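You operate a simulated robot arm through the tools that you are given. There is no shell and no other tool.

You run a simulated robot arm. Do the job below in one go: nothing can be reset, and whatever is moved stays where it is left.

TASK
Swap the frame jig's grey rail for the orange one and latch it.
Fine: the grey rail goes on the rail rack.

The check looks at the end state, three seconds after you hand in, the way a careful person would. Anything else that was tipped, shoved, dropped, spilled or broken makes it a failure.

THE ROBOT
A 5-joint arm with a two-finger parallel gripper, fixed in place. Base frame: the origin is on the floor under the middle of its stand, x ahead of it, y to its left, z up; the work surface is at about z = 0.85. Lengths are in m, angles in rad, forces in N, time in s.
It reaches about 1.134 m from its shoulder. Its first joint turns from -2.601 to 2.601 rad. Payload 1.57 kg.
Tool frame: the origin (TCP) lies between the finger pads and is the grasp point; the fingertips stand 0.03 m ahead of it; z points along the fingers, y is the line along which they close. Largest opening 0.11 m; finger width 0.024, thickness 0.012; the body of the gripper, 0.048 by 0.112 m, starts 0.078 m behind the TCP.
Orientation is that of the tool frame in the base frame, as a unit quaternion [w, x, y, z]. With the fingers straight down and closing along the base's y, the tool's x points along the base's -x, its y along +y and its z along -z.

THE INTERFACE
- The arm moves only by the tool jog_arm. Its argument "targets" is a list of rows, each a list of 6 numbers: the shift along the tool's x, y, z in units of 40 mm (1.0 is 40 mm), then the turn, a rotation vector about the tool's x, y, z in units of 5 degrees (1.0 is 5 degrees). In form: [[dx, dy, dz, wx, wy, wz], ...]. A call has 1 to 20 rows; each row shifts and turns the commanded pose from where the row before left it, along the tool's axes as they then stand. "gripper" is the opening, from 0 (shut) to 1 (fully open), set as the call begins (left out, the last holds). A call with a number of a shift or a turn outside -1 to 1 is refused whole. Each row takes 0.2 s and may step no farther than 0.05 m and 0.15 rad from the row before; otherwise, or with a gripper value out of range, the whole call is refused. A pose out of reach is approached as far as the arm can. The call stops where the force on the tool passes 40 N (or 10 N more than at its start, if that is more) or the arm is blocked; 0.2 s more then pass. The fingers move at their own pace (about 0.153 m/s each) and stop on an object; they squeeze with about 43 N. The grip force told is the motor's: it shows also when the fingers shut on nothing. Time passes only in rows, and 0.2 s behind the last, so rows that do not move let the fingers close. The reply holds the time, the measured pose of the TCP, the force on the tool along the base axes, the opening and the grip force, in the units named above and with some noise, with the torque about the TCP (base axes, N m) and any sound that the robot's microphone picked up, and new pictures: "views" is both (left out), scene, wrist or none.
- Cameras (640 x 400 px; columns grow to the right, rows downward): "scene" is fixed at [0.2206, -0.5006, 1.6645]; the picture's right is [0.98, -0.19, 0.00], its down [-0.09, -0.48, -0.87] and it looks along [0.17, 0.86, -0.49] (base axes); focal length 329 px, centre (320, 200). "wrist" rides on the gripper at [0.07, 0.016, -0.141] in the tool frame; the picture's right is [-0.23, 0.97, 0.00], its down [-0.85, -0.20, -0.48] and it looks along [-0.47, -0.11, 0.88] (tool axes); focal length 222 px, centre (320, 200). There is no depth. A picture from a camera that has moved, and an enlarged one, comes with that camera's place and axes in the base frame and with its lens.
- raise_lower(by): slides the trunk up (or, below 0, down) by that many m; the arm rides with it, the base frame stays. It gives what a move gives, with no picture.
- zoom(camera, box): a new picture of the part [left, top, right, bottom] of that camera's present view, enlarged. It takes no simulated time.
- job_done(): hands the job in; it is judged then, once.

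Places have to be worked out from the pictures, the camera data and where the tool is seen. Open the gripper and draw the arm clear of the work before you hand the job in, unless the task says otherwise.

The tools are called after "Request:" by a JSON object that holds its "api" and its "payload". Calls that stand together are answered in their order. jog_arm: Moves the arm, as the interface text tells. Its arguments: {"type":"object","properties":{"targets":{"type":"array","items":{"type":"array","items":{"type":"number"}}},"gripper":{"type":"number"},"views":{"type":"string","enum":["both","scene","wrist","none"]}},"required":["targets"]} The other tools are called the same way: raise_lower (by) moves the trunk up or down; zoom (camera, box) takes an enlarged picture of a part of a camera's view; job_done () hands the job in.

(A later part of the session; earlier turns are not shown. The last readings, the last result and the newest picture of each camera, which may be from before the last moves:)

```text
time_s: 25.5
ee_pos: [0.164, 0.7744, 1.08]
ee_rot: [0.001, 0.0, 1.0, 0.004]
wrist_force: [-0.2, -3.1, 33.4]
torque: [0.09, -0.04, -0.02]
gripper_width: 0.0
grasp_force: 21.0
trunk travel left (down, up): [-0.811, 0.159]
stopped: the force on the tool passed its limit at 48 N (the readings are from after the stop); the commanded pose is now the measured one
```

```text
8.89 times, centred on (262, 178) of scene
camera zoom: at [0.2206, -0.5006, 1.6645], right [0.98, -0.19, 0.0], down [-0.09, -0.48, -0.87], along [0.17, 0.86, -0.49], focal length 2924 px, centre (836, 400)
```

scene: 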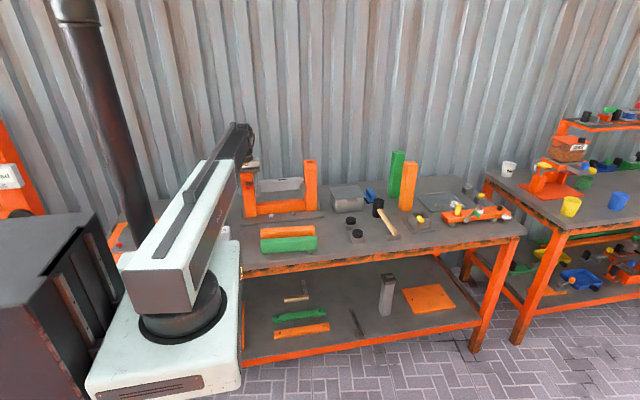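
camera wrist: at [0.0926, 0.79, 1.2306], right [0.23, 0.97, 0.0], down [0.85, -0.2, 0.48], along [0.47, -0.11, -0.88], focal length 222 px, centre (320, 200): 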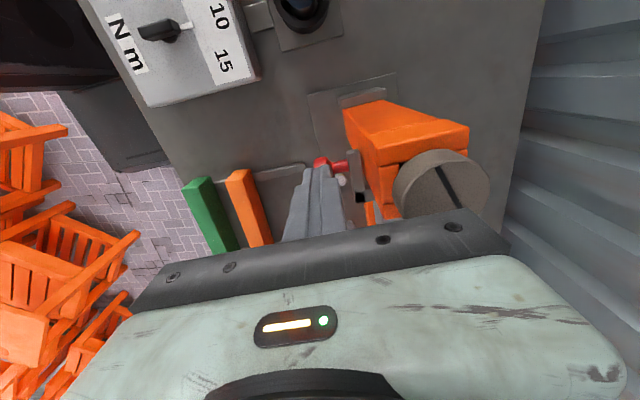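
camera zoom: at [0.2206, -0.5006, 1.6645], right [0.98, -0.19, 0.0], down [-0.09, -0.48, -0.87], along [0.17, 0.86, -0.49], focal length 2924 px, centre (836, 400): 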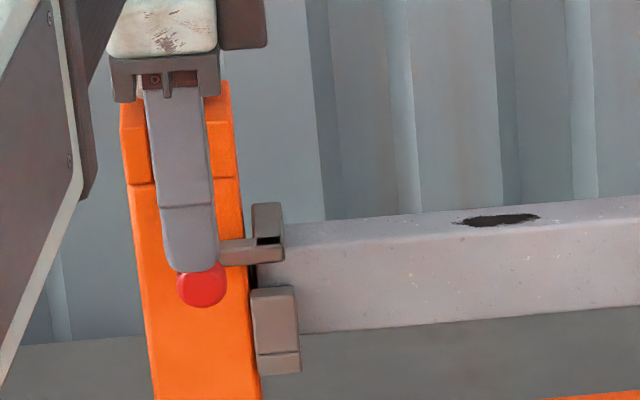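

Pressing down with ~50 N moves nothing, so it is not a push-down lever. Earlier the pads probably slid off the rounded front of the knob during the pull, so that pull test was weak. I lift off, turn the fingers to close along x again, and take the knob deeper for a proper pull.

Request:
{"api": "raise_lower", "payload": {"by": 0.03}}

Request:
{"api": "jog_arm", "payload": {"targets": [[0, -1, 0, 0, 0, 0], [0, -0.5, 0, 0, 0, 0], [0, 0, 0, 0, 0, -1], [0, 0, 0, 0, 0, -1], [0, 0, 0, 0, 0, -1], [0, 0, 0, 0, 0, -1], [0, 0, 0, 0, 0, -1], [0, 0, 0, 0, 0, -1], [0, 0, 0, 0, 0, -1], [0, 0, 0, 0, 0, -1], [0, 0, 0, 0, 0, -1], [0, 0, 0, 0, 0, -1], [0, 0, 0, 0, 0, -1], [0, 0, 0, 0, 0, -1], [0, 0, 0, 0, 0, -1], [0, 0, 0, 0, 0, -1], [0, 0, 0, 0, 0, -1], [0, 0, 0, 0, 0, -1], [0, 0, 0, 0, 0, -1], [0, 0, 0, 0, 0, -1]], "gripper": 0.5, "views": "wrist"}}

Request:
{"api": "zoom", "payload": {"camera": "wrist", "box": [220, 130, 420, 250]}}

```text
time_s: 26.3
ee_pos: [0.1631, 0.7769, 1.1076]
ee_rot: [0.001, 0.001, 1.0, 0.004]
wrist_force: [-1.2, -0.2, 0.0]
torque: [0.02, -0.02, 0.0]
gripper_width: 0.0
grasp_force: 21.3
trunk travel left (down, up): [-0.841, 0.129]
```

```text
time_s: 30.5
ee_pos: [0.1639, 0.717, 1.107]
ee_rot: [-0.004, 0.708, -0.707, -0.003]
wrist_force: [-0.4, -0.8, -0.3]
torque: [-0.01, 0.0, -0.02]
gripper_width: 0.055
grasp_force: 0.0
trunk travel left (down, up): [-0.841, 0.129]
camera wrist: at [0.1465, 0.6455, 1.2489], right [-0.97, 0.23, 0.0], down [0.2, 0.85, 0.49], along [0.11, 0.47, -0.87], focal length 222 px, centre (320, 200)
```

wrist: 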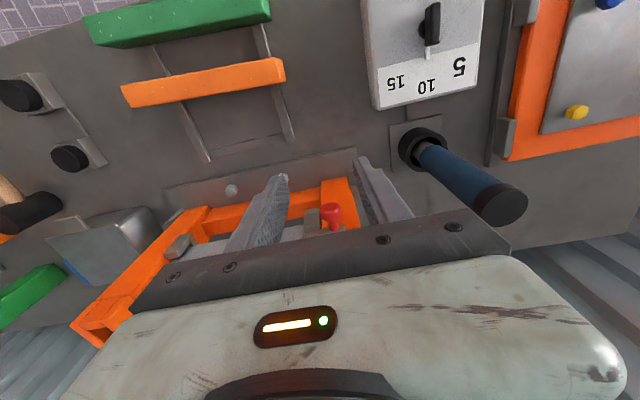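

```text
3.20 times, centred on (320, 190) of wrist
camera zoom: at [0.1465, 0.6455, 1.2489], right [-0.97, 0.23, 0.0], down [0.2, 0.85, 0.49], along [0.11, 0.47, -0.87], focal length 711 px, centre (320, 232)
```

zoom: 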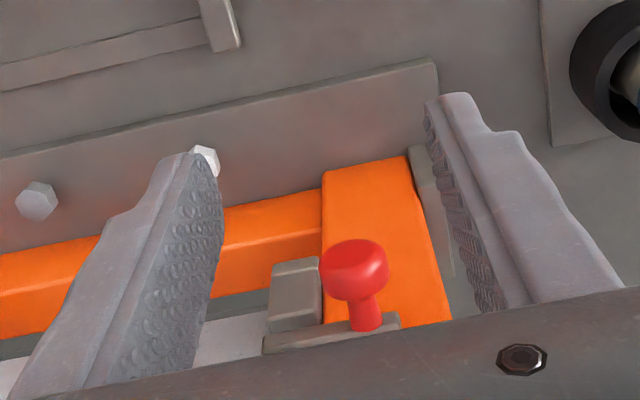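

I lower to knob height in front, then move in deeper (y≈0.778) and close.

Request:
{"api": "raise_lower", "payload": {"by": -0.068}}

Request:
{"api": "jog_arm", "payload": {"targets": [[-0.5, -0.03, 0, 0, 0, 0], [-0.5, 0, 0, 0, 0, 0], [-0.5, 0, 0, 0, 0, 0], [0, 0, 0, 0, 0, 0]], "views": "wrist"}}

Request:
{"api": "zoom", "payload": {"camera": "wrist", "box": [220, 130, 420, 250]}}

```text
time_s: 31.5
ee_pos: [0.1646, 0.7169, 1.0392]
ee_rot: [0.004, -0.707, 0.707, 0.003]
wrist_force: [0.0, 0.3, 0.6]
torque: [0.05, -0.01, -0.01]
gripper_width: 0.055
grasp_force: 0.0
trunk travel left (down, up): [-0.773, 0.197]
```

```text
time_s: 32.5
ee_pos: [0.1645, 0.7775, 1.0387]
ee_rot: [-0.004, 0.707, -0.707, -0.002]
wrist_force: [0.3, -1.8, 1.2]
torque: [0.26, 0.0, 0.02]
gripper_width: 0.0551
grasp_force: 0.0
trunk travel left (down, up): [-0.773, 0.197]
camera wrist: at [0.1476, 0.7055, 1.1811], right [-0.97, 0.23, 0.0], down [0.2, 0.85, 0.49], along [0.11, 0.47, -0.87], focal length 222 px, centre (320, 200)
```

wrist: 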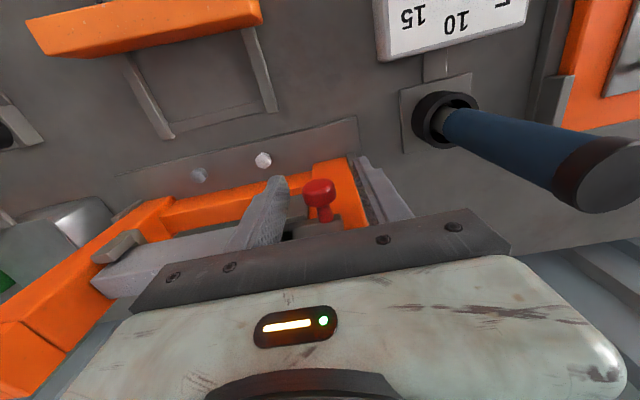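

```text
3.20 times, centred on (320, 190) of wrist
camera zoom: at [0.1476, 0.7055, 1.1811], right [-0.97, 0.23, 0.0], down [0.2, 0.85, 0.49], along [0.11, 0.47, -0.87], focal length 711 px, centre (320, 232)
```

zoom: 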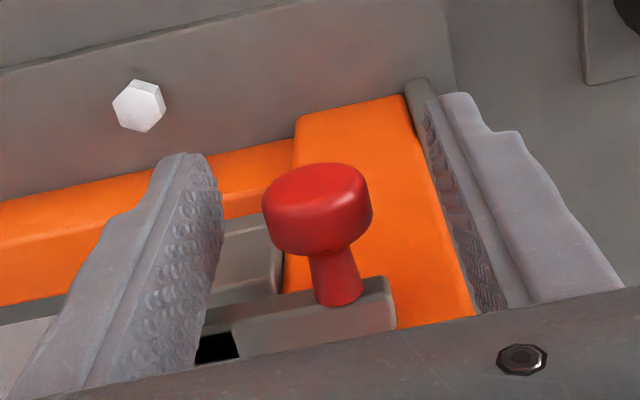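

Pads flank the widest part now. I close and pull gently.

Request:
{"api": "jog_arm", "payload": {"targets": [[0, 0, 0, 0, 0, 0], [0, 0, 0, 0, 0, 0], [0, 0, 0, 0, 0, 0]], "gripper": 0, "views": "none"}}

Request:
{"api": "jog_arm", "payload": {"targets": [[0.06, 0, 0, 0, 0, 0], [0.06, 0, 0, 0, 0, 0], [0.06, 0, 0, 0, 0, 0]], "views": "wrist"}}

Request:
{"api": "zoom", "payload": {"camera": "wrist", "box": [220, 130, 420, 250]}}

Request:
{"api": "zoom", "payload": {"camera": "scene", "box": [232, 155, 292, 200]}}

```text
time_s: 33.3
ee_pos: [0.1651, 0.7772, 1.0395]
ee_rot: [-0.004, 0.707, -0.707, -0.003]
wrist_force: [-0.6, -2.3, 1.4]
torque: [0.16, 0.03, 0.0]
gripper_width: 0.0229
grasp_force: 34.7
trunk travel left (down, up): [-0.773, 0.197]
```

```text
time_s: 34.1
ee_pos: [0.1646, 0.773, 1.0363]
ee_rot: [0.004, -0.707, 0.707, 0.003]
wrist_force: [-0.1, 25.5, 6.1]
torque: [0.09, 0.03, 0.0]
gripper_width: 0.0226
grasp_force: 35.1
trunk travel left (down, up): [-0.773, 0.197]
camera wrist: at [0.1479, 0.7011, 1.1793], right [-0.97, 0.23, 0.0], down [0.2, 0.85, 0.49], along [0.11, 0.47, -0.87], focal length 222 px, centre (320, 200)
```

wrist: 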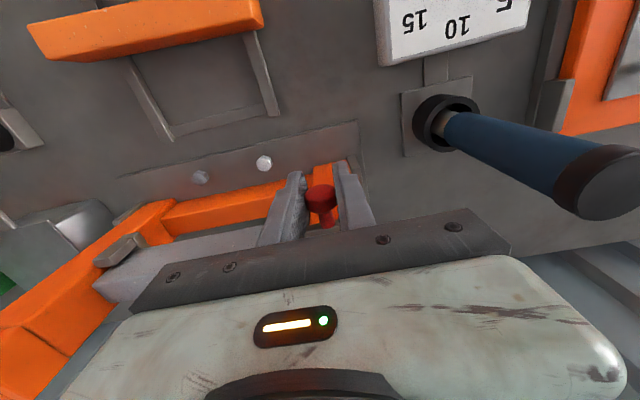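

```text
3.20 times, centred on (320, 190) of wrist
camera zoom: at [0.1479, 0.7011, 1.1793], right [-0.97, 0.23, 0.0], down [0.2, 0.85, 0.49], along [0.11, 0.47, -0.87], focal length 711 px, centre (320, 232)
```

zoom: 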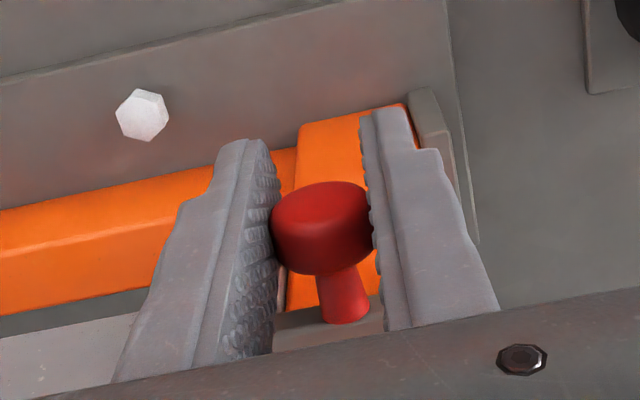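

```text
8.89 times, centred on (262, 178) of scene
camera zoom: at [0.2206, -0.5006, 1.6645], right [0.98, -0.19, 0.0], down [-0.09, -0.48, -0.87], along [0.17, 0.86, -0.49], focal length 2924 px, centre (836, 400)
```

zoom: 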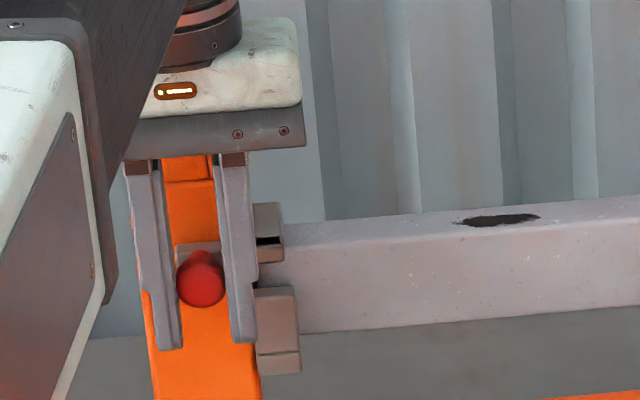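

25 N pull: the knob still stands. I release it slightly (loose between the fingers) and test sideways pushes, first toward −x.

Request:
{"api": "jog_arm", "payload": {"targets": [[0, 0, 0, 0, 0, 0], [0, 0, 0, 0, 0, 0], [0, 0.1, 0, 0, 0, 0], [0, 0.1, 0, 0, 0, 0], [0, 0.05, 0, 0, 0, 0]], "gripper": 0.3, "views": "wrist"}}

Request:
{"api": "zoom", "payload": {"camera": "scene", "box": [232, 155, 292, 200]}}

```text
time_s: 35.3
ee_pos: [0.1557, 0.7696, 1.0399]
ee_rot: [-0.004, 0.708, -0.707, -0.002]
wrist_force: [1.1, -1.5, -0.3]
torque: [-0.02, 0.02, -0.04]
gripper_width: 0.034
grasp_force: 1.0
trunk travel left (down, up): [-0.773, 0.197]
camera wrist: at [0.138, 0.6983, 1.1808], right [-0.97, 0.23, 0.0], down [0.2, 0.85, 0.49], along [0.11, 0.47, -0.87], focal length 222 px, centre (320, 200)
```

wrist: 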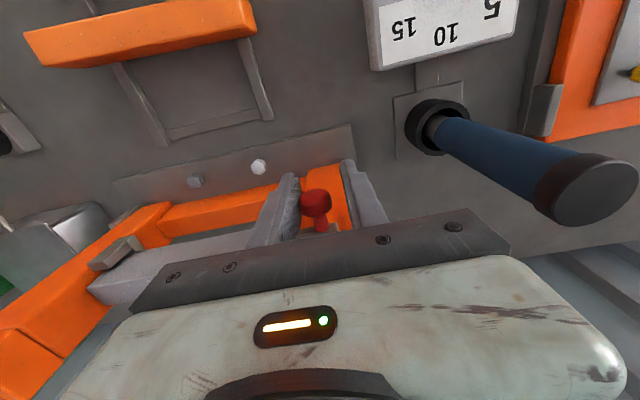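

```text
8.89 times, centred on (262, 178) of scene
camera zoom: at [0.2206, -0.5006, 1.6645], right [0.98, -0.19, 0.0], down [-0.09, -0.48, -0.87], along [0.17, 0.86, -0.49], focal length 2924 px, centre (836, 400)
```

zoom: 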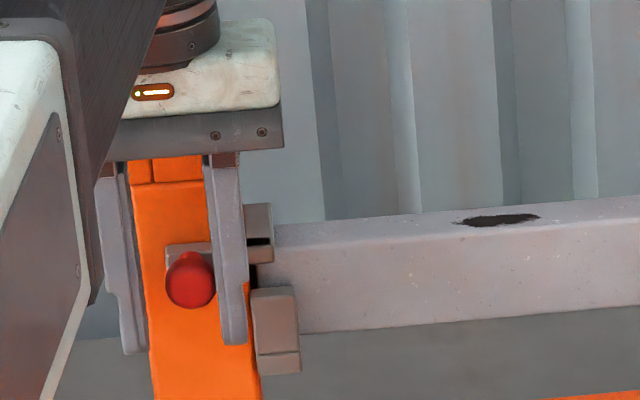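

It moves: pushed toward −x the whole bolt slid about 5 mm with hardly any force – a sliding bolt along x. I keep pushing it −x.

Request:
{"api": "jog_arm", "payload": {"targets": [[0, 0.15, 0, 0, 0, 0], [0, 0.15, 0, 0, 0, 0], [0, 0.1, 0, 0, 0, 0]], "views": "wrist"}}

Request:
{"api": "zoom", "payload": {"camera": "scene", "box": [232, 155, 292, 200]}}

Request:
{"api": "zoom", "payload": {"camera": "wrist", "box": [220, 130, 420, 250]}}

```text
time_s: 36.1
ee_pos: [0.1388, 0.7702, 1.0403]
ee_rot: [0.004, -0.707, 0.707, 0.002]
wrist_force: [0.4, 0.0, 0.3]
torque: [0.02, -0.04, -0.02]
gripper_width: 0.034
grasp_force: 0.3
trunk travel left (down, up): [-0.773, 0.197]
camera wrist: at [0.1222, 0.6987, 1.1809], right [-0.97, 0.23, 0.0], down [0.2, 0.85, 0.49], along [0.11, 0.47, -0.87], focal length 222 px, centre (320, 200)
```

wrist: 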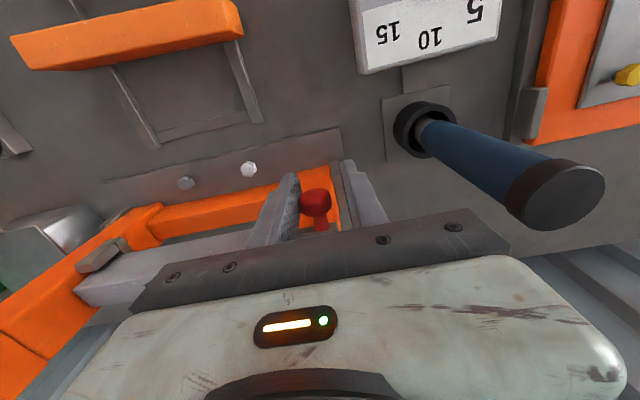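

```text
8.89 times, centred on (262, 178) of scene
camera zoom: at [0.2206, -0.5006, 1.6645], right [0.98, -0.19, 0.0], down [-0.09, -0.48, -0.87], along [0.17, 0.86, -0.49], focal length 2924 px, centre (836, 400)
```

zoom: 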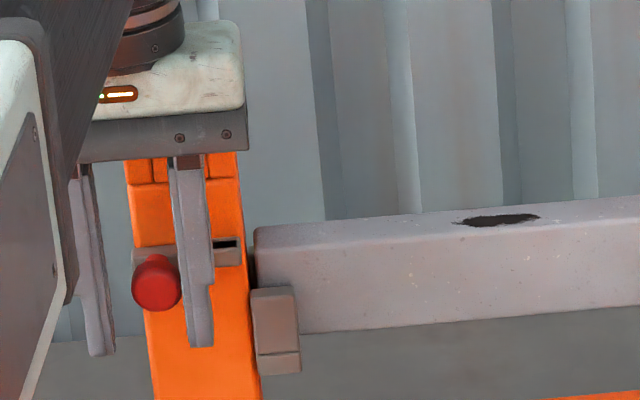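

```text
3.20 times, centred on (320, 190) of wrist
camera zoom: at [0.1222, 0.6987, 1.1809], right [-0.97, 0.23, 0.0], down [0.2, 0.85, 0.49], along [0.11, 0.47, -0.87], focal length 711 px, centre (320, 232)
```

zoom: 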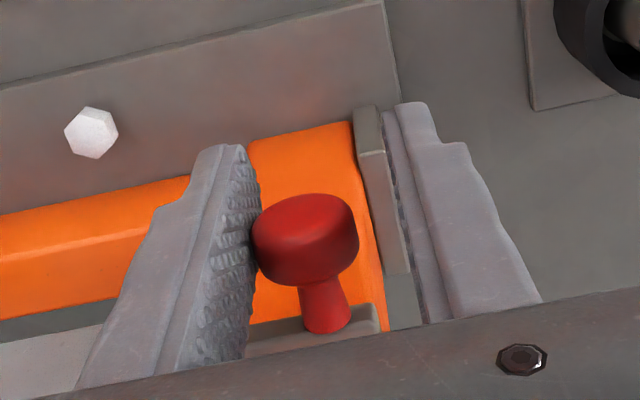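

The bolt has slid ≈22 mm; its strip is now inside the post, clear of the rail's end. I push a little further to its open stop.

Request:
{"api": "jog_arm", "payload": {"targets": [[0, 0.1, 0, 0, 0, 0], [0, 0.1, 0, 0, 0, 0], [0, 0.1, 0, 0, 0, 0]], "views": "none"}}

Request:
{"api": "zoom", "payload": {"camera": "scene", "box": [232, 155, 292, 200]}}

```text
time_s: 36.9
ee_pos: [0.129, 0.7694, 1.0394]
ee_rot: [0.003, -0.707, 0.708, 0.003]
wrist_force: [5.9, 1.9, 1.3]
torque: [0.07, -0.03, -0.04]
gripper_width: 0.0384
grasp_force: 2.7
trunk travel left (down, up): [-0.773, 0.197]
```

```text
8.89 times, centred on (262, 178) of scene
camera zoom: at [0.2206, -0.5006, 1.6645], right [0.98, -0.19, 0.0], down [-0.09, -0.48, -0.87], along [0.17, 0.86, -0.49], focal length 2924 px, centre (836, 400)
```

zoom: 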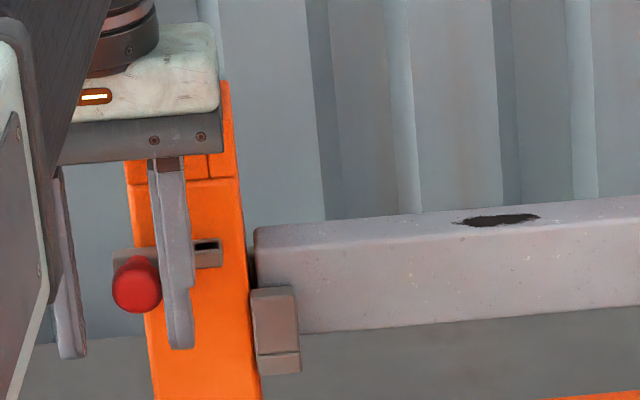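

The bolt is at its open stop (30 mm travel, right end now left of the post's inner face). I relieve the contact by a few mm and back off in −y, then raise.

Request:
{"api": "jog_arm", "payload": {"targets": [[0, -0.15, 0, 0, 0, 0], [0.5, 0, 0, 0, 0, 0], [0.6, 0, 0, 0, 0, 0], [0.6, 0, 0, 0, 0, 0]], "views": "none"}}

Request:
{"api": "raise_lower", "payload": {"by": 0.125}}

Request:
{"api": "zoom", "payload": {"camera": "scene", "box": [232, 150, 332, 225]}}

```text
time_s: 37.9
ee_pos: [0.1335, 0.7013, 1.0387]
ee_rot: [-0.003, 0.707, -0.707, -0.003]
wrist_force: [-0.1, -0.4, -0.2]
torque: [0.01, -0.01, -0.01]
gripper_width: 0.0329
grasp_force: 0.0
trunk travel left (down, up): [-0.773, 0.197]
```

```text
time_s: 39.5
ee_pos: [0.1336, 0.7015, 1.1647]
ee_rot: [-0.004, 0.707, -0.707, -0.003]
wrist_force: [-0.1, -0.5, -0.4]
torque: [0.01, 0.01, -0.01]
gripper_width: 0.0331
grasp_force: 0.1
trunk travel left (down, up): [-0.898, 0.072]
```

```text
5.33 times, centred on (282, 188) of scene
camera zoom: at [0.2206, -0.5006, 1.6645], right [0.98, -0.19, 0.0], down [-0.09, -0.48, -0.87], along [0.17, 0.86, -0.49], focal length 1754 px, centre (523, 267)
```

zoom: 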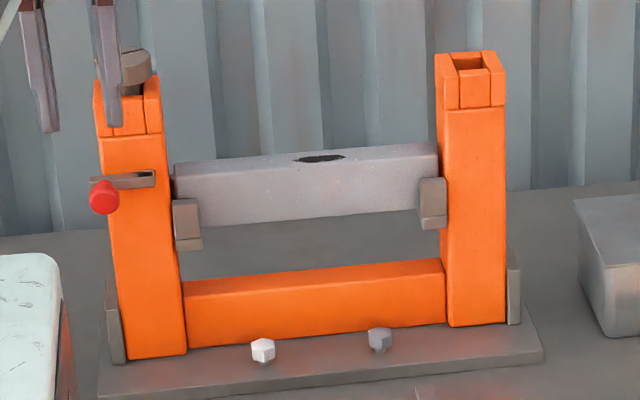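

The rail is unlatched. I turn the gripper back (closing along y), open it and move above the rail's middle, x first and then y.

Request:
{"api": "jog_arm", "payload": {"targets": [[0, 0, 0, 0, 0, 1], [0, 0, 0, 0, 0, 1], [0, 0, 0, 0, 0, 1], [0, 0, 0, 0, 0, 1], [0, 0, 0, 0, 0, 1], [0, 0, 0, 0, 0, 1], [0, 0, 0, 0, 0, 1], [0, 0, 0, 0, 0, 1], [0, 0, 0, 0, 0, 1], [0, 0, 0, 0, 0, 1], [0, 0, 0, 0, 0, 1], [0, 0, 0, 0, 0, 1], [0, 0, 0, 0, 0, 1], [0, 0, 0, 0, 0, 1], [0, 0, 0, 0, 0, 1], [0, 0, 0, 0, 0, 1], [0, 0, 0, 0, 0, 1], [0, 0, 0, 0, 0, 1]], "gripper": 0.9, "views": "none"}}

Request:
{"api": "jog_arm", "payload": {"targets": [[-0.9, 0, 0, 0, 0, 0], [-0.9, 0, 0, 0, 0, 0], [-0.9, 0, 0, 0, 0, 0], [-0.9, 0, 0, 0, 0, 0], [-0.85, 0, 0, 0, 0, 0], [0, 0.9, 0, 0, 0, 0], [0, 0.9, 0, 0, 0, 0], [0, 0.9, 0, 0, 0, 0], [0, 0.9, 0, 0, 0, 0]], "views": "both"}}

Request:
{"api": "zoom", "payload": {"camera": "wrist", "box": [220, 60, 500, 240]}}

```text
time_s: 43.3
ee_pos: [0.1331, 0.7009, 1.1643]
ee_rot: [0.001, 0.001, 1.0, 0.005]
wrist_force: [0.7, 0.5, 0.1]
torque: [-0.02, 0.02, 0.02]
gripper_width: 0.0991
grasp_force: 0.0
trunk travel left (down, up): [-0.898, 0.072]
```

```text
time_s: 45.3
ee_pos: [0.31, 0.8483, 1.1656]
ee_rot: [0.001, 0.0, 1.0, 0.003]
wrist_force: [0.1, -0.4, 0.2]
torque: [-0.01, 0.0, 0.01]
gripper_width: 0.0989
grasp_force: 0.0
trunk travel left (down, up): [-0.898, 0.072]
camera wrist: at [0.2386, 0.8624, 1.3061], right [0.23, 0.97, 0.01], down [0.85, -0.2, 0.48], along [0.47, -0.1, -0.88], focal length 222 px, centre (320, 200)
```

scene: 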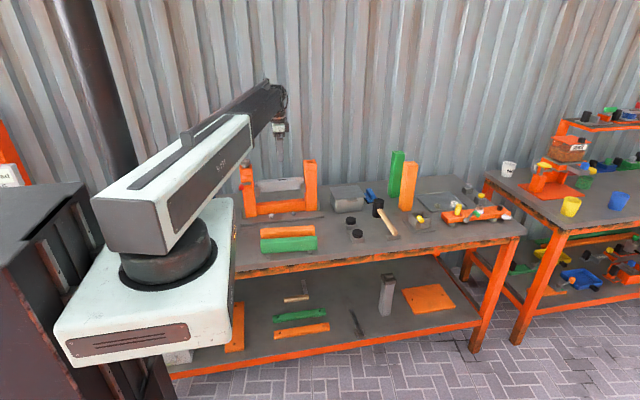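
wrist: 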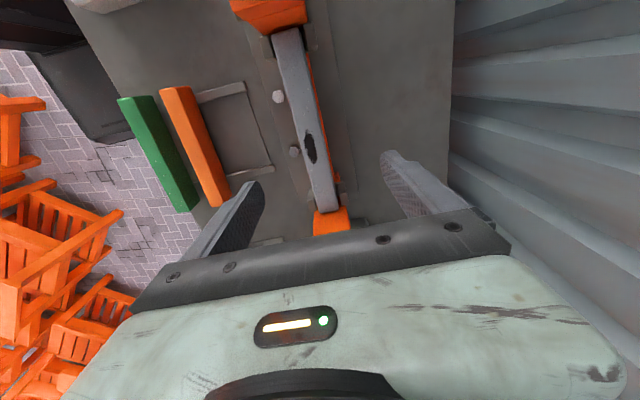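

```text
2.22 times, centred on (360, 150) of wrist
camera zoom: at [0.2386, 0.8624, 1.3061], right [0.23, 0.97, 0.01], down [0.85, -0.2, 0.48], along [0.47, -0.1, -0.88], focal length 494 px, centre (231, 311)
```

zoom: 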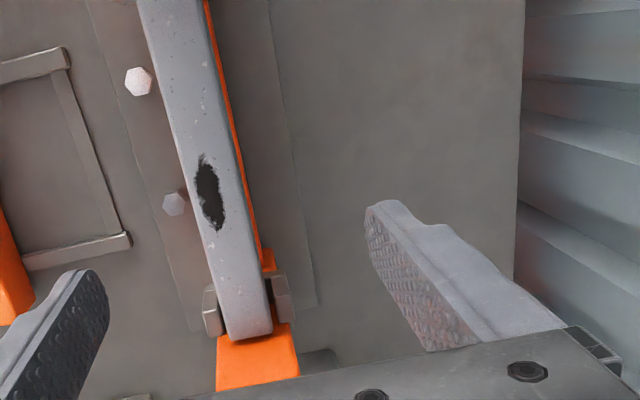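

The rail's top is at y≈0.823–0.855 (centre 0.839), z≈1.017, x from 0.191 to 0.413 (centre ≈0.302). I align over it and lower most of the way with open fingers.

Request:
{"api": "jog_arm", "payload": {"targets": [[0.2, -0.23, 0, 0, 0, 0], [0, 0, 0, 0, 0, 0]], "views": "none"}}

Request:
{"api": "raise_lower", "payload": {"by": -0.1}}

Request:
{"api": "zoom", "payload": {"camera": "wrist", "box": [160, 0, 560, 260]}}

Request:
{"api": "zoom", "payload": {"camera": "scene", "box": [232, 140, 342, 220]}}

```text
time_s: 45.9
ee_pos: [0.3027, 0.8377, 1.1648]
ee_rot: [0.001, 0.0, 1.0, 0.004]
wrist_force: [0.2, -0.5, -0.1]
torque: [-0.02, -0.01, 0.0]
gripper_width: 0.0992
grasp_force: 0.1
trunk travel left (down, up): [-0.898, 0.072]
```

```text
time_s: 47.2
ee_pos: [0.3018, 0.8372, 1.0648]
ee_rot: [0.001, 0.001, 1.0, 0.005]
wrist_force: [0.4, -0.4, 0.7]
torque: [0.01, -0.01, 0.01]
gripper_width: 0.0989
grasp_force: 0.1
trunk travel left (down, up): [-0.798, 0.172]
```

```text
1.54 times, centred on (360, 130) of wrist
camera zoom: at [0.2307, 0.8518, 1.2066], right [0.23, 0.97, 0.01], down [0.85, -0.2, 0.48], along [0.47, -0.1, -0.88], focal length 342 px, centre (258, 308)
```

zoom: 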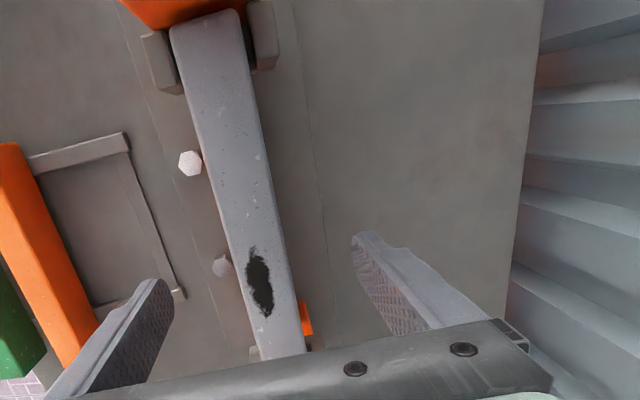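

```text
5.00 times, centred on (287, 180) of scene
camera zoom: at [0.2206, -0.5006, 1.6645], right [0.98, -0.19, 0.0], down [-0.09, -0.48, -0.87], along [0.17, 0.86, -0.49], focal length 1645 px, centre (485, 300)
```

zoom: 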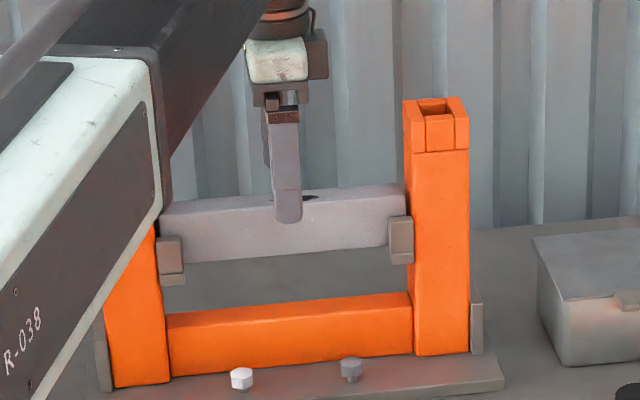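

Alignment is good (rail centre y≈0.839 vs. TCP 0.8375). I lower to grasp height z≈0.999 and close.

Request:
{"api": "raise_lower", "payload": {"by": -0.066}}

Request:
{"api": "jog_arm", "payload": {"targets": [[0, 0, 0, 0, 0, 0], [0, 0, 0, 0, 0, 0], [0, 0, 0, 0, 0, 0], [0, 0, 0, 0, 0, 0]], "gripper": 0, "views": "both"}}

Request:
{"api": "zoom", "payload": {"camera": "scene", "box": [232, 140, 342, 220]}}

```text
time_s: 48.3
ee_pos: [0.3018, 0.837, 0.9995]
ee_rot: [0.002, 0.0, 1.0, 0.004]
wrist_force: [-0.8, -0.3, 0.0]
torque: [0.01, 0.01, -0.01]
gripper_width: 0.0989
grasp_force: 0.0
trunk travel left (down, up): [-0.732, 0.238]
```

```text
time_s: 49.3
ee_pos: [0.3013, 0.8388, 0.9983]
ee_rot: [0.001, 0.0, 1.0, 0.005]
wrist_force: [-0.3, -1.1, 1.0]
torque: [-0.04, 0.1, 0.02]
gripper_width: 0.0299
grasp_force: 40.0
trunk travel left (down, up): [-0.732, 0.238]
camera wrist: at [0.2306, 0.8518, 1.1406], right [0.23, 0.97, 0.01], down [0.85, -0.2, 0.48], along [0.47, -0.1, -0.88], focal length 222 px, centre (320, 200)
```

scene: 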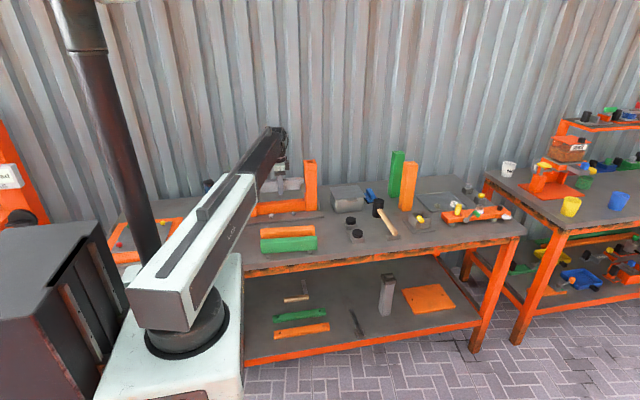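
wrist: 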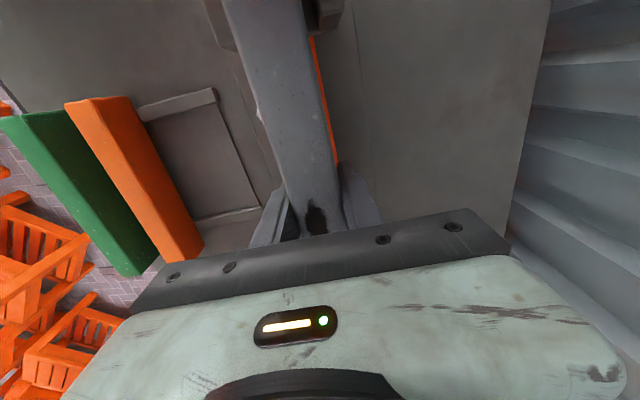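

```text
5.00 times, centred on (287, 180) of scene
camera zoom: at [0.2206, -0.5006, 1.6645], right [0.98, -0.19, 0.0], down [-0.09, -0.48, -0.87], along [0.17, 0.86, -0.49], focal length 1645 px, centre (485, 300)
```

zoom: 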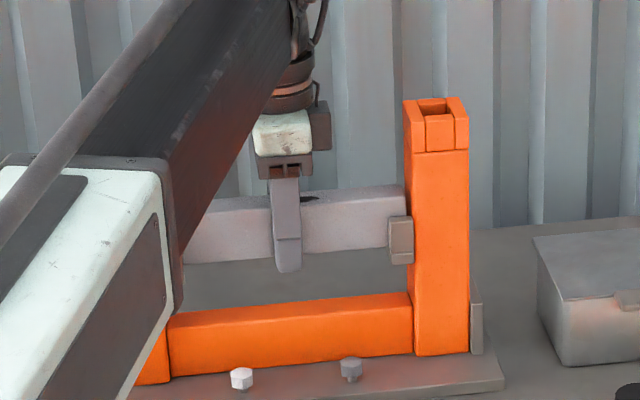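

The grey rail is held (opening 0.030, 40 N) with the TCP at (0.301, 0.839, 0.998). I lift 3 cm and check.

Request:
{"api": "raise_lower", "payload": {"by": 0.03}}

Request:
{"api": "zoom", "payload": {"camera": "scene", "box": [222, 140, 332, 220]}}

Request:
{"api": "zoom", "payload": {"camera": "wrist", "box": [160, 0, 480, 240]}}

```text
time_s: 50.0
ee_pos: [0.301, 0.8378, 1.0289]
ee_rot: [0.001, 0.0, 1.0, 0.003]
wrist_force: [-0.3, 0.0, -3.4]
torque: [-0.02, -0.01, 0.0]
gripper_width: 0.0298
grasp_force: 39.1
trunk travel left (down, up): [-0.762, 0.208]
```

```text
5.00 times, centred on (277, 180) of scene
camera zoom: at [0.2206, -0.5006, 1.6645], right [0.98, -0.19, 0.0], down [-0.09, -0.48, -0.87], along [0.17, 0.86, -0.49], focal length 1645 px, centre (535, 300)
```

zoom: 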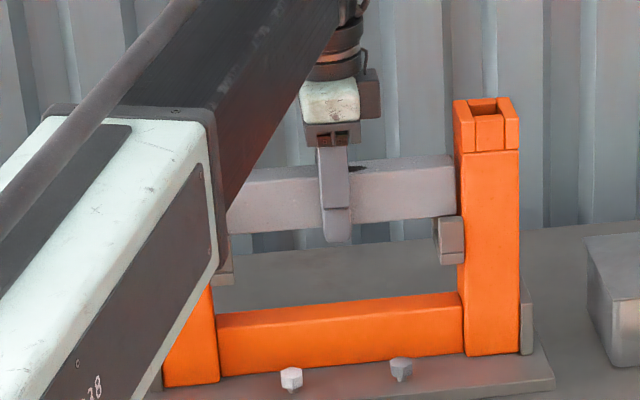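

```text
1.67 times, centred on (320, 120) of wrist
camera zoom: at [0.2308, 0.8523, 1.1701], right [0.23, 0.97, 0.01], down [0.85, -0.2, 0.48], along [0.47, -0.1, -0.88], focal length 370 px, centre (320, 333)
```

zoom: 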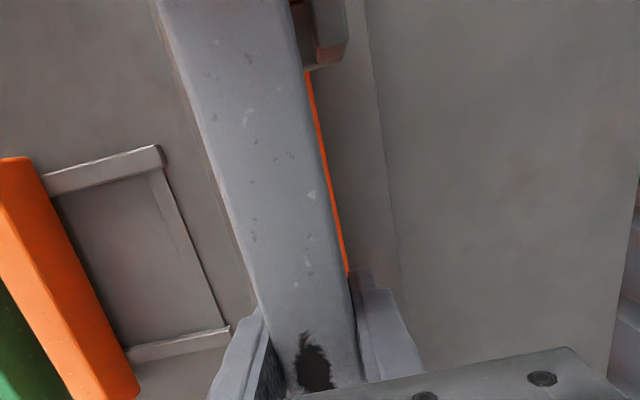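

The rail is out of its sockets, level and balanced (3.4 N). I raise it above the post tops and then carry it straight −y to above the free place on the rack (y≈0.675).

Request:
{"api": "raise_lower", "payload": {"by": 0.09}}

Request:
{"api": "jog_arm", "payload": {"targets": [[0, -0.6, 0, 0, 0, 0], [0, -0.85, 0, 0, 0, 0], [0, -0.85, 0, 0, 0, 0], [0, -0.85, 0, 0, 0, 0], [0, -0.6, 0, 0, 0, 0], [0, -0.32, 0, 0, 0, 0], [0, 0, 0, 0, 0, 0]], "views": "both"}}

Request:
{"api": "zoom", "payload": {"camera": "scene", "box": [225, 150, 345, 275]}}

Request:
{"api": "zoom", "payload": {"camera": "wrist", "box": [160, 0, 480, 240]}}

```text
time_s: 51.3
ee_pos: [0.3018, 0.8376, 1.1176]
ee_rot: [0.001, 0.0, 1.0, 0.003]
wrist_force: [1.1, -0.2, -2.7]
torque: [0.01, -0.02, 0.03]
gripper_width: 0.0299
grasp_force: 39.1
trunk travel left (down, up): [-0.852, 0.118]
```

```text
time_s: 52.9
ee_pos: [0.3017, 0.6743, 1.119]
ee_rot: [0.0, 0.0, 1.0, 0.004]
wrist_force: [0.0, 1.0, -3.4]
torque: [0.01, -0.01, 0.02]
gripper_width: 0.0298
grasp_force: 38.9
trunk travel left (down, up): [-0.852, 0.118]
camera wrist: at [0.2312, 0.6887, 1.2603], right [0.23, 0.97, 0.01], down [0.85, -0.2, 0.48], along [0.47, -0.1, -0.88], focal length 222 px, centre (320, 200)
```

scene: 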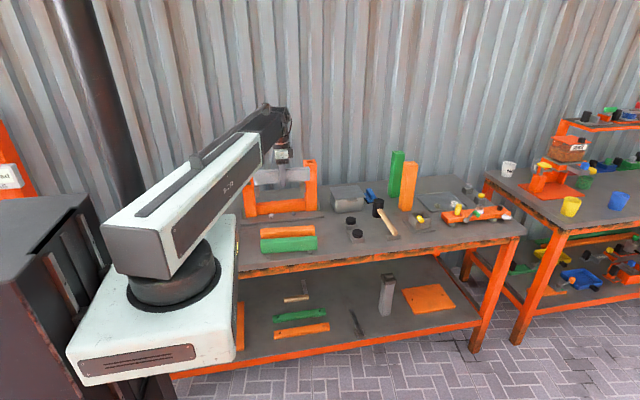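
wrist: 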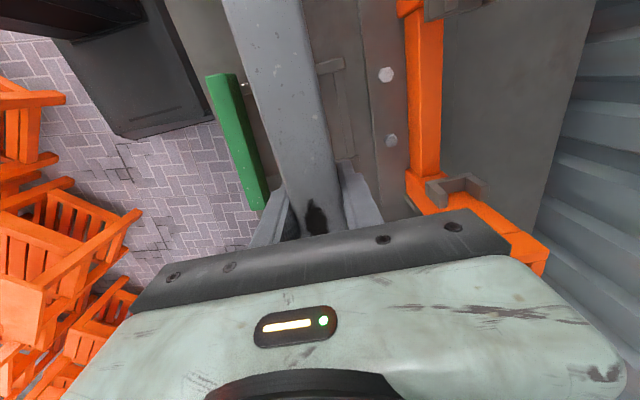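

```text
3.20 times, centred on (285, 212) of scene
camera zoom: at [0.2206, -0.5006, 1.6645], right [0.98, -0.19, 0.0], down [-0.09, -0.48, -0.87], along [0.17, 0.86, -0.49], focal length 1052 px, centre (432, 160)
```

zoom: 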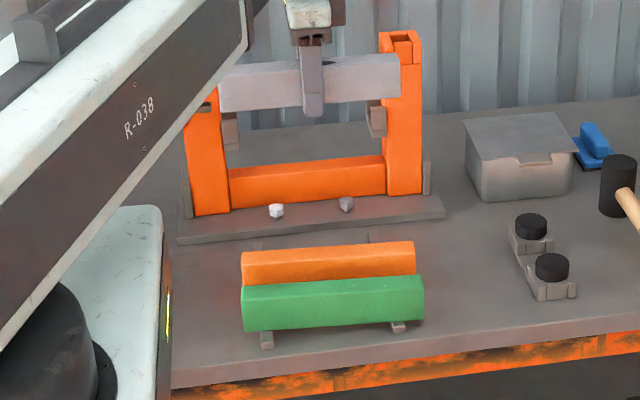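

```text
1.67 times, centred on (320, 120) of wrist
camera zoom: at [0.2312, 0.6887, 1.2603], right [0.23, 0.97, 0.01], down [0.85, -0.2, 0.48], along [0.47, -0.1, -0.88], focal length 370 px, centre (320, 333)
```

zoom: 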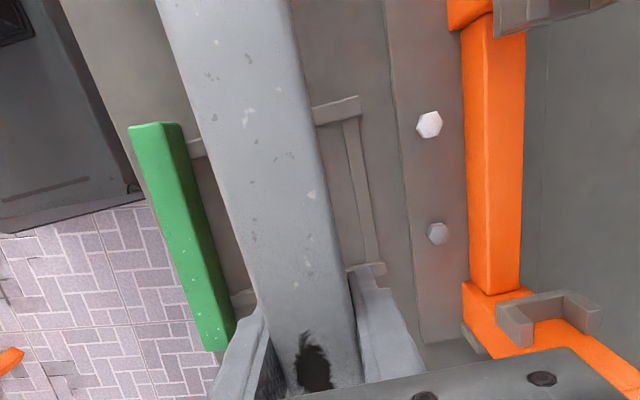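

The rail hangs above the gap between the orange rail (y≈0.616) and the rear crossbar (y≈0.719). I lower by 0.20 and check clearances.

Request:
{"api": "raise_lower", "payload": {"by": -0.2}}

Request:
{"api": "zoom", "payload": {"camera": "scene", "box": [235, 190, 335, 270]}}

Request:
{"api": "zoom", "payload": {"camera": "wrist", "box": [140, 0, 460, 240]}}

```text
time_s: 55.0
ee_pos: [0.3024, 0.6747, 0.9183]
ee_rot: [0.001, 0.0, 1.0, 0.003]
wrist_force: [0.3, -0.6, -2.2]
torque: [-0.03, 0.0, -0.01]
gripper_width: 0.0298
grasp_force: 39.5
trunk travel left (down, up): [-0.652, 0.318]
```

```text
5.00 times, centred on (285, 230) of scene
camera zoom: at [0.2206, -0.5006, 1.6645], right [0.98, -0.19, 0.0], down [-0.09, -0.48, -0.87], along [0.17, 0.86, -0.49], focal length 1645 px, centre (495, 50)
```

zoom: 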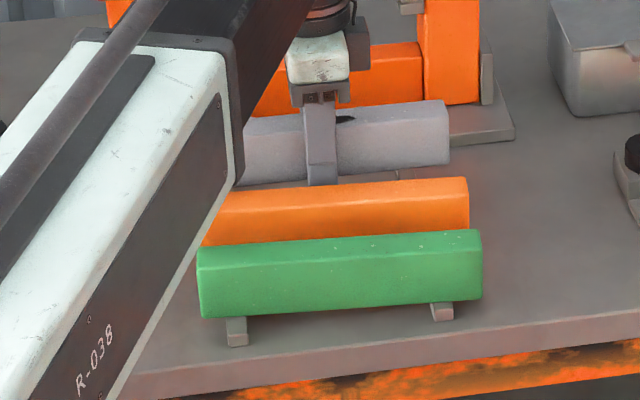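

```text
1.67 times, centred on (300, 120) of wrist
camera zoom: at [0.2311, 0.6888, 1.0604], right [0.23, 0.97, 0.01], down [0.85, -0.2, 0.48], along [0.47, -0.1, -0.88], focal length 370 px, centre (353, 333)
```

zoom: 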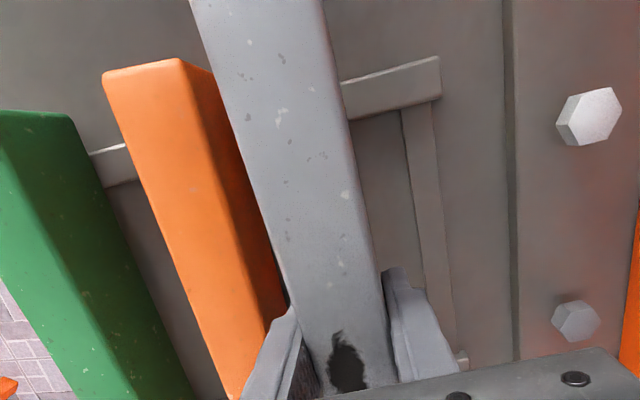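

Clear on both sides (≈15 mm to the orange rail, rear finger short of the crossbar). I go on down gently in small steps until contact.

Request:
{"api": "raise_lower", "payload": {"by": -0.03}}

Request:
{"api": "raise_lower", "payload": {"by": -0.004}}

Request:
{"api": "zoom", "payload": {"camera": "scene", "box": [255, 200, 335, 260]}}

```text
time_s: 55.8
ee_pos: [0.3014, 0.674, 0.8867]
ee_rot: [0.001, 0.0, 1.0, 0.003]
wrist_force: [-0.1, 0.6, -4.2]
torque: [-0.03, 0.0, 0.01]
gripper_width: 0.0294
grasp_force: 39.4
trunk travel left (down, up): [-0.622, 0.348]
```

```text
time_s: 56.3
ee_pos: [0.3017, 0.6742, 0.8852]
ee_rot: [0.001, 0.0, 1.0, 0.003]
wrist_force: [-0.3, -0.1, -3.3]
torque: [-0.01, -0.02, 0.0]
gripper_width: 0.0298
grasp_force: 38.9
trunk travel left (down, up): [-0.618, 0.352]
```

```text
6.67 times, centred on (295, 230) of scene
camera zoom: at [0.2206, -0.5006, 1.6645], right [0.98, -0.19, 0.0], down [-0.09, -0.48, -0.87], along [0.17, 0.86, -0.49], focal length 2193 px, centre (487, 0)
```

zoom: 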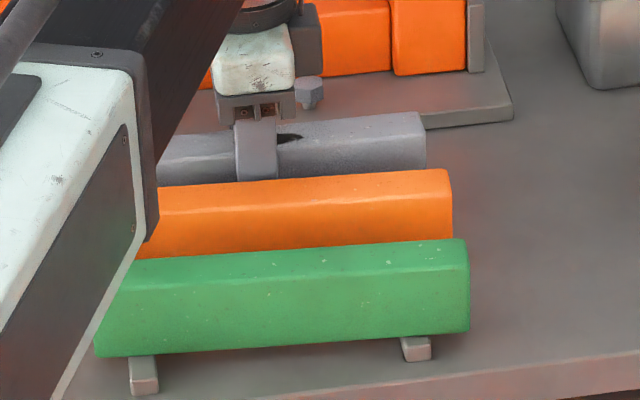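

No contact yet (−3.3 N is just the rail's weight). I lower 3 mm at a time.

Request:
{"api": "raise_lower", "payload": {"by": -0.003}}

Request:
{"api": "raise_lower", "payload": {"by": -0.002}}

```text
time_s: 56.8
ee_pos: [0.302, 0.6748, 0.8817]
ee_rot: [0.0, 0.0, 1.0, 0.004]
wrist_force: [-0.3, -0.8, -4.3]
torque: [0.01, 0.0, -0.03]
gripper_width: 0.0299
grasp_force: 39.1
trunk travel left (down, up): [-0.615, 0.355]
```

```text
time_s: 57.4
ee_pos: [0.3026, 0.6746, 0.8811]
ee_rot: [0.002, 0.001, 1.0, 0.006]
wrist_force: [4.8, 8.0, 23.3]
torque: [-0.24, 0.81, -0.2]
gripper_width: 0.0297
grasp_force: 39.5
trunk travel left (down, up): [-0.613, 0.357]
```

Contact with the rack (Fz +23 N at TCP z≈0.881). I ease up 1 mm and open the fingers only slightly (44 mm) so they don't touch the neighbour or the crossbar.

Request:
{"api": "raise_lower", "payload": {"by": 0.0012}}

Request:
{"api": "jog_arm", "payload": {"targets": [[0, 0, 0, 0, 0, 0], [0, 0, 0, 0, 0, 0], [0, 0, 0, 0, 0, 0]], "gripper": 0.4, "views": "wrist"}}

Request:
{"api": "zoom", "payload": {"camera": "scene", "box": [255, 200, 335, 260]}}

Request:
{"api": "zoom", "payload": {"camera": "wrist", "box": [140, 0, 460, 240]}}

```text
time_s: 57.9
ee_pos: [0.3015, 0.6734, 0.8805]
ee_rot: [0.0, 0.0, 1.0, 0.004]
wrist_force: [0.5, 1.8, 3.2]
torque: [-0.08, -0.27, 0.03]
gripper_width: 0.0296
grasp_force: 38.9
trunk travel left (down, up): [-0.614, 0.356]
```

```text
time_s: 58.7
ee_pos: [0.3026, 0.6743, 0.88]
ee_rot: [0.001, 0.0, 1.0, 0.004]
wrist_force: [-0.2, 0.1, 0.9]
torque: [-0.01, 0.0, -0.03]
gripper_width: 0.044
grasp_force: 0.1
trunk travel left (down, up): [-0.614, 0.356]
camera wrist: at [0.2311, 0.6886, 1.0227], right [0.23, 0.97, 0.01], down [0.85, -0.2, 0.48], along [0.47, -0.1, -0.88], focal length 222 px, centre (320, 200)
```

wrist: 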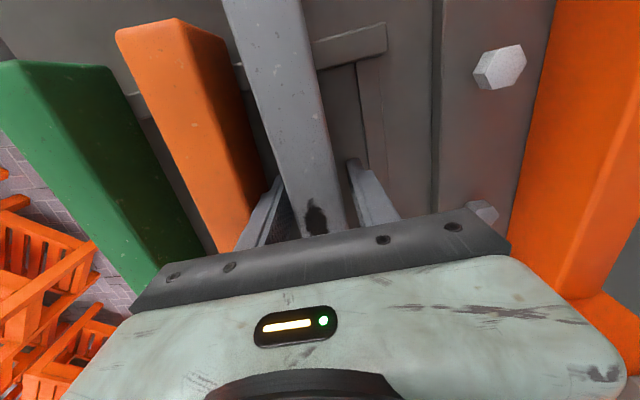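

```text
6.67 times, centred on (295, 230) of scene
camera zoom: at [0.2206, -0.5006, 1.6645], right [0.98, -0.19, 0.0], down [-0.09, -0.48, -0.87], along [0.17, 0.86, -0.49], focal length 2193 px, centre (487, 0)
```

zoom: 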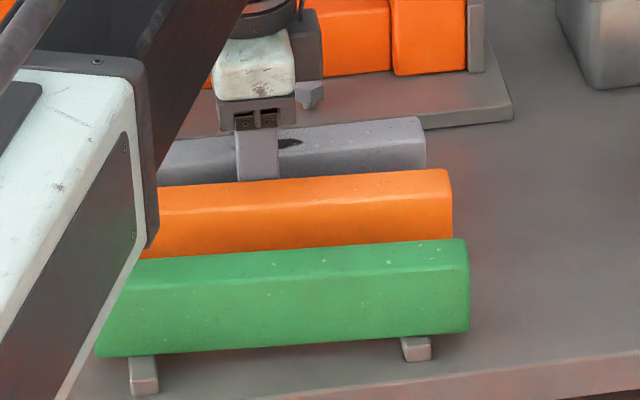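

```text
1.67 times, centred on (300, 120) of wrist
camera zoom: at [0.2311, 0.6886, 1.0227], right [0.23, 0.97, 0.01], down [0.85, -0.2, 0.48], along [0.47, -0.1, -0.88], focal length 370 px, centre (353, 333)
```

zoom: 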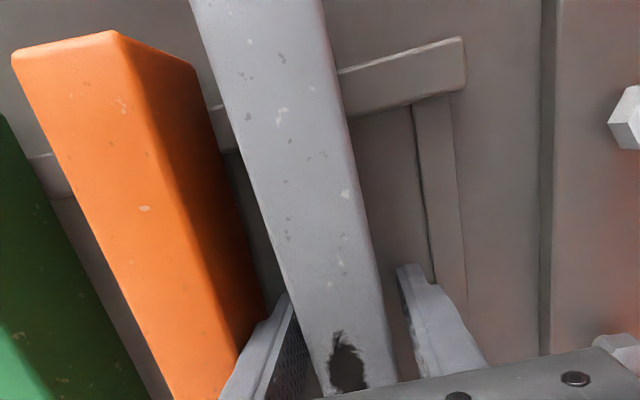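

The grey rail lies on the rack, released. I raise straight up.

Request:
{"api": "raise_lower", "payload": {"by": 0.15}}

Request:
{"api": "zoom", "payload": {"camera": "scene", "box": [235, 190, 335, 270]}}

Request:
{"api": "zoom", "payload": {"camera": "wrist", "box": [60, 0, 460, 260]}}

```text
time_s: 60.4
ee_pos: [0.3027, 0.6738, 1.0298]
ee_rot: [0.001, 0.0, 1.0, 0.004]
wrist_force: [0.7, -0.5, -0.5]
torque: [0.0, -0.01, 0.0]
gripper_width: 0.044
grasp_force: 0.0
trunk travel left (down, up): [-0.764, 0.206]
```

```text
5.00 times, centred on (285, 230) of scene
camera zoom: at [0.2206, -0.5006, 1.6645], right [0.98, -0.19, 0.0], down [-0.09, -0.48, -0.87], along [0.17, 0.86, -0.49], focal length 1645 px, centre (495, 50)
```

zoom: 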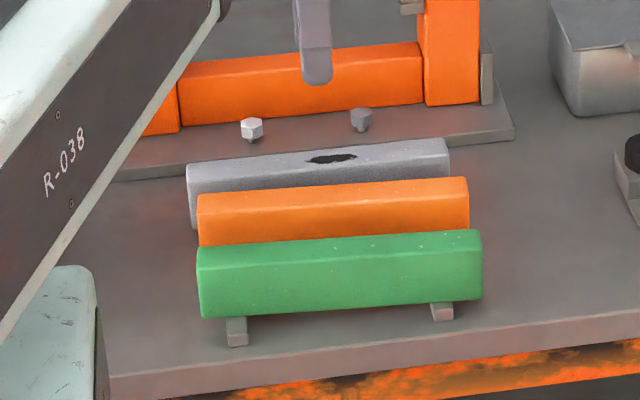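

```text
1.54 times, centred on (260, 130) of wrist
camera zoom: at [0.2311, 0.6887, 1.1726], right [0.23, 0.97, 0.01], down [0.85, -0.2, 0.48], along [0.47, -0.1, -0.88], focal length 342 px, centre (412, 308)
```

zoom: 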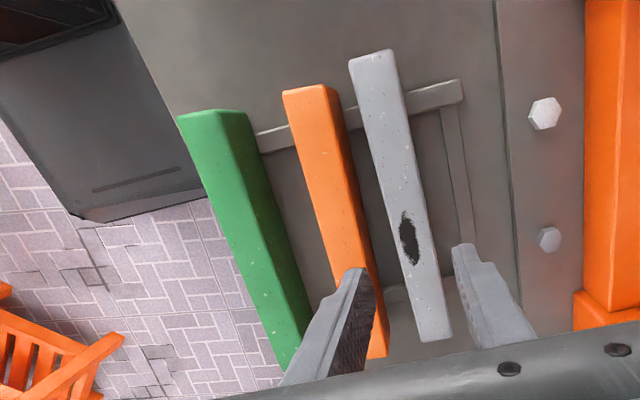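

The grey rail lies neatly on the rack. Now I measure the orange rail's pose more closely.

Request:
{"api": "zoom", "payload": {"camera": "wrist", "box": [200, 30, 360, 240]}}

Request:
{"api": "zoom", "payload": {"camera": "scene", "box": [250, 210, 340, 270]}}

```text
1.90 times, centred on (280, 135) of wrist
camera zoom: at [0.2311, 0.6887, 1.1726], right [0.23, 0.97, 0.01], down [0.85, -0.2, 0.48], along [0.47, -0.1, -0.88], focal length 423 px, centre (396, 324)
```

zoom: 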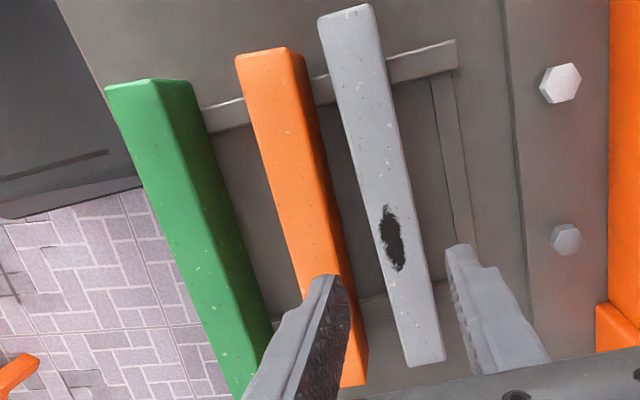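

```text
6.67 times, centred on (295, 240) of scene
camera zoom: at [0.2206, -0.5006, 1.6645], right [0.98, -0.19, 0.0], down [-0.09, -0.48, -0.87], along [0.17, 0.86, -0.49], focal length 2193 px, centre (487, -67)
```

zoom: 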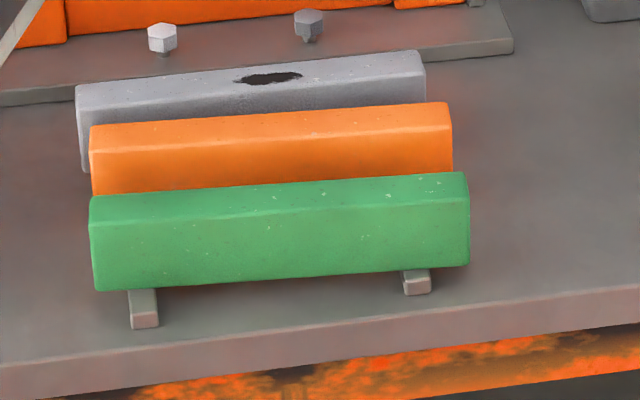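

Orange rail: centre about (0.309, 0.617), yawed about −3.5°; gaps are 26 mm to the grey and ≈50 mm to the green one, so a 45 mm opening fits. I move above it, matching its yaw, and check.

Request:
{"api": "jog_arm", "payload": {"targets": [[-0.08, -0.7, 0, 0, 0, 0.35], [-0.08, -0.72, 0, 0, 0, 0.35], [0, 0, 0, 0, 0, 0]], "gripper": 0.42, "views": "wrist"}}

Request:
{"api": "zoom", "payload": {"camera": "wrist", "box": [200, 30, 460, 240]}}

```text
time_s: 61.2
ee_pos: [0.3085, 0.6164, 1.0307]
ee_rot: [0.002, 0.031, 1.0, 0.004]
wrist_force: [0.4, -1.1, -0.8]
torque: [0.01, 0.02, -0.02]
gripper_width: 0.046
grasp_force: 0.1
trunk travel left (down, up): [-0.764, 0.206]
camera wrist: at [0.238, 0.6352, 1.1728], right [0.29, 0.96, 0.01], down [0.84, -0.26, 0.48], along [0.46, -0.13, -0.88], focal length 222 px, centre (320, 200)
```

wrist: 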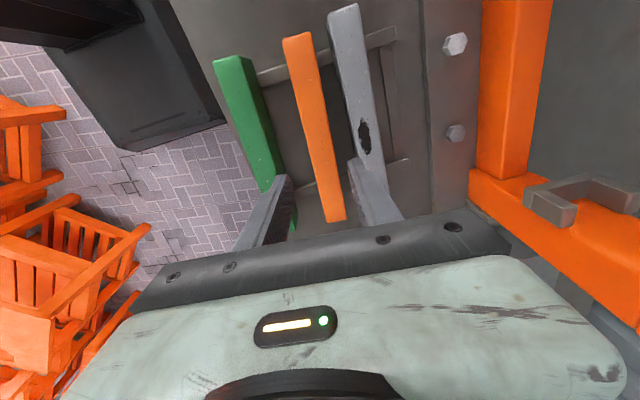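

```text
1.90 times, centred on (330, 135) of wrist
camera zoom: at [0.238, 0.6352, 1.1728], right [0.29, 0.96, 0.01], down [0.84, -0.26, 0.48], along [0.46, -0.13, -0.88], focal length 423 px, centre (301, 324)
```

zoom: 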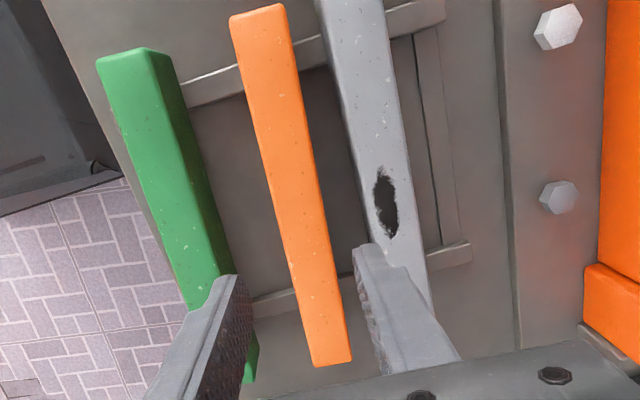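

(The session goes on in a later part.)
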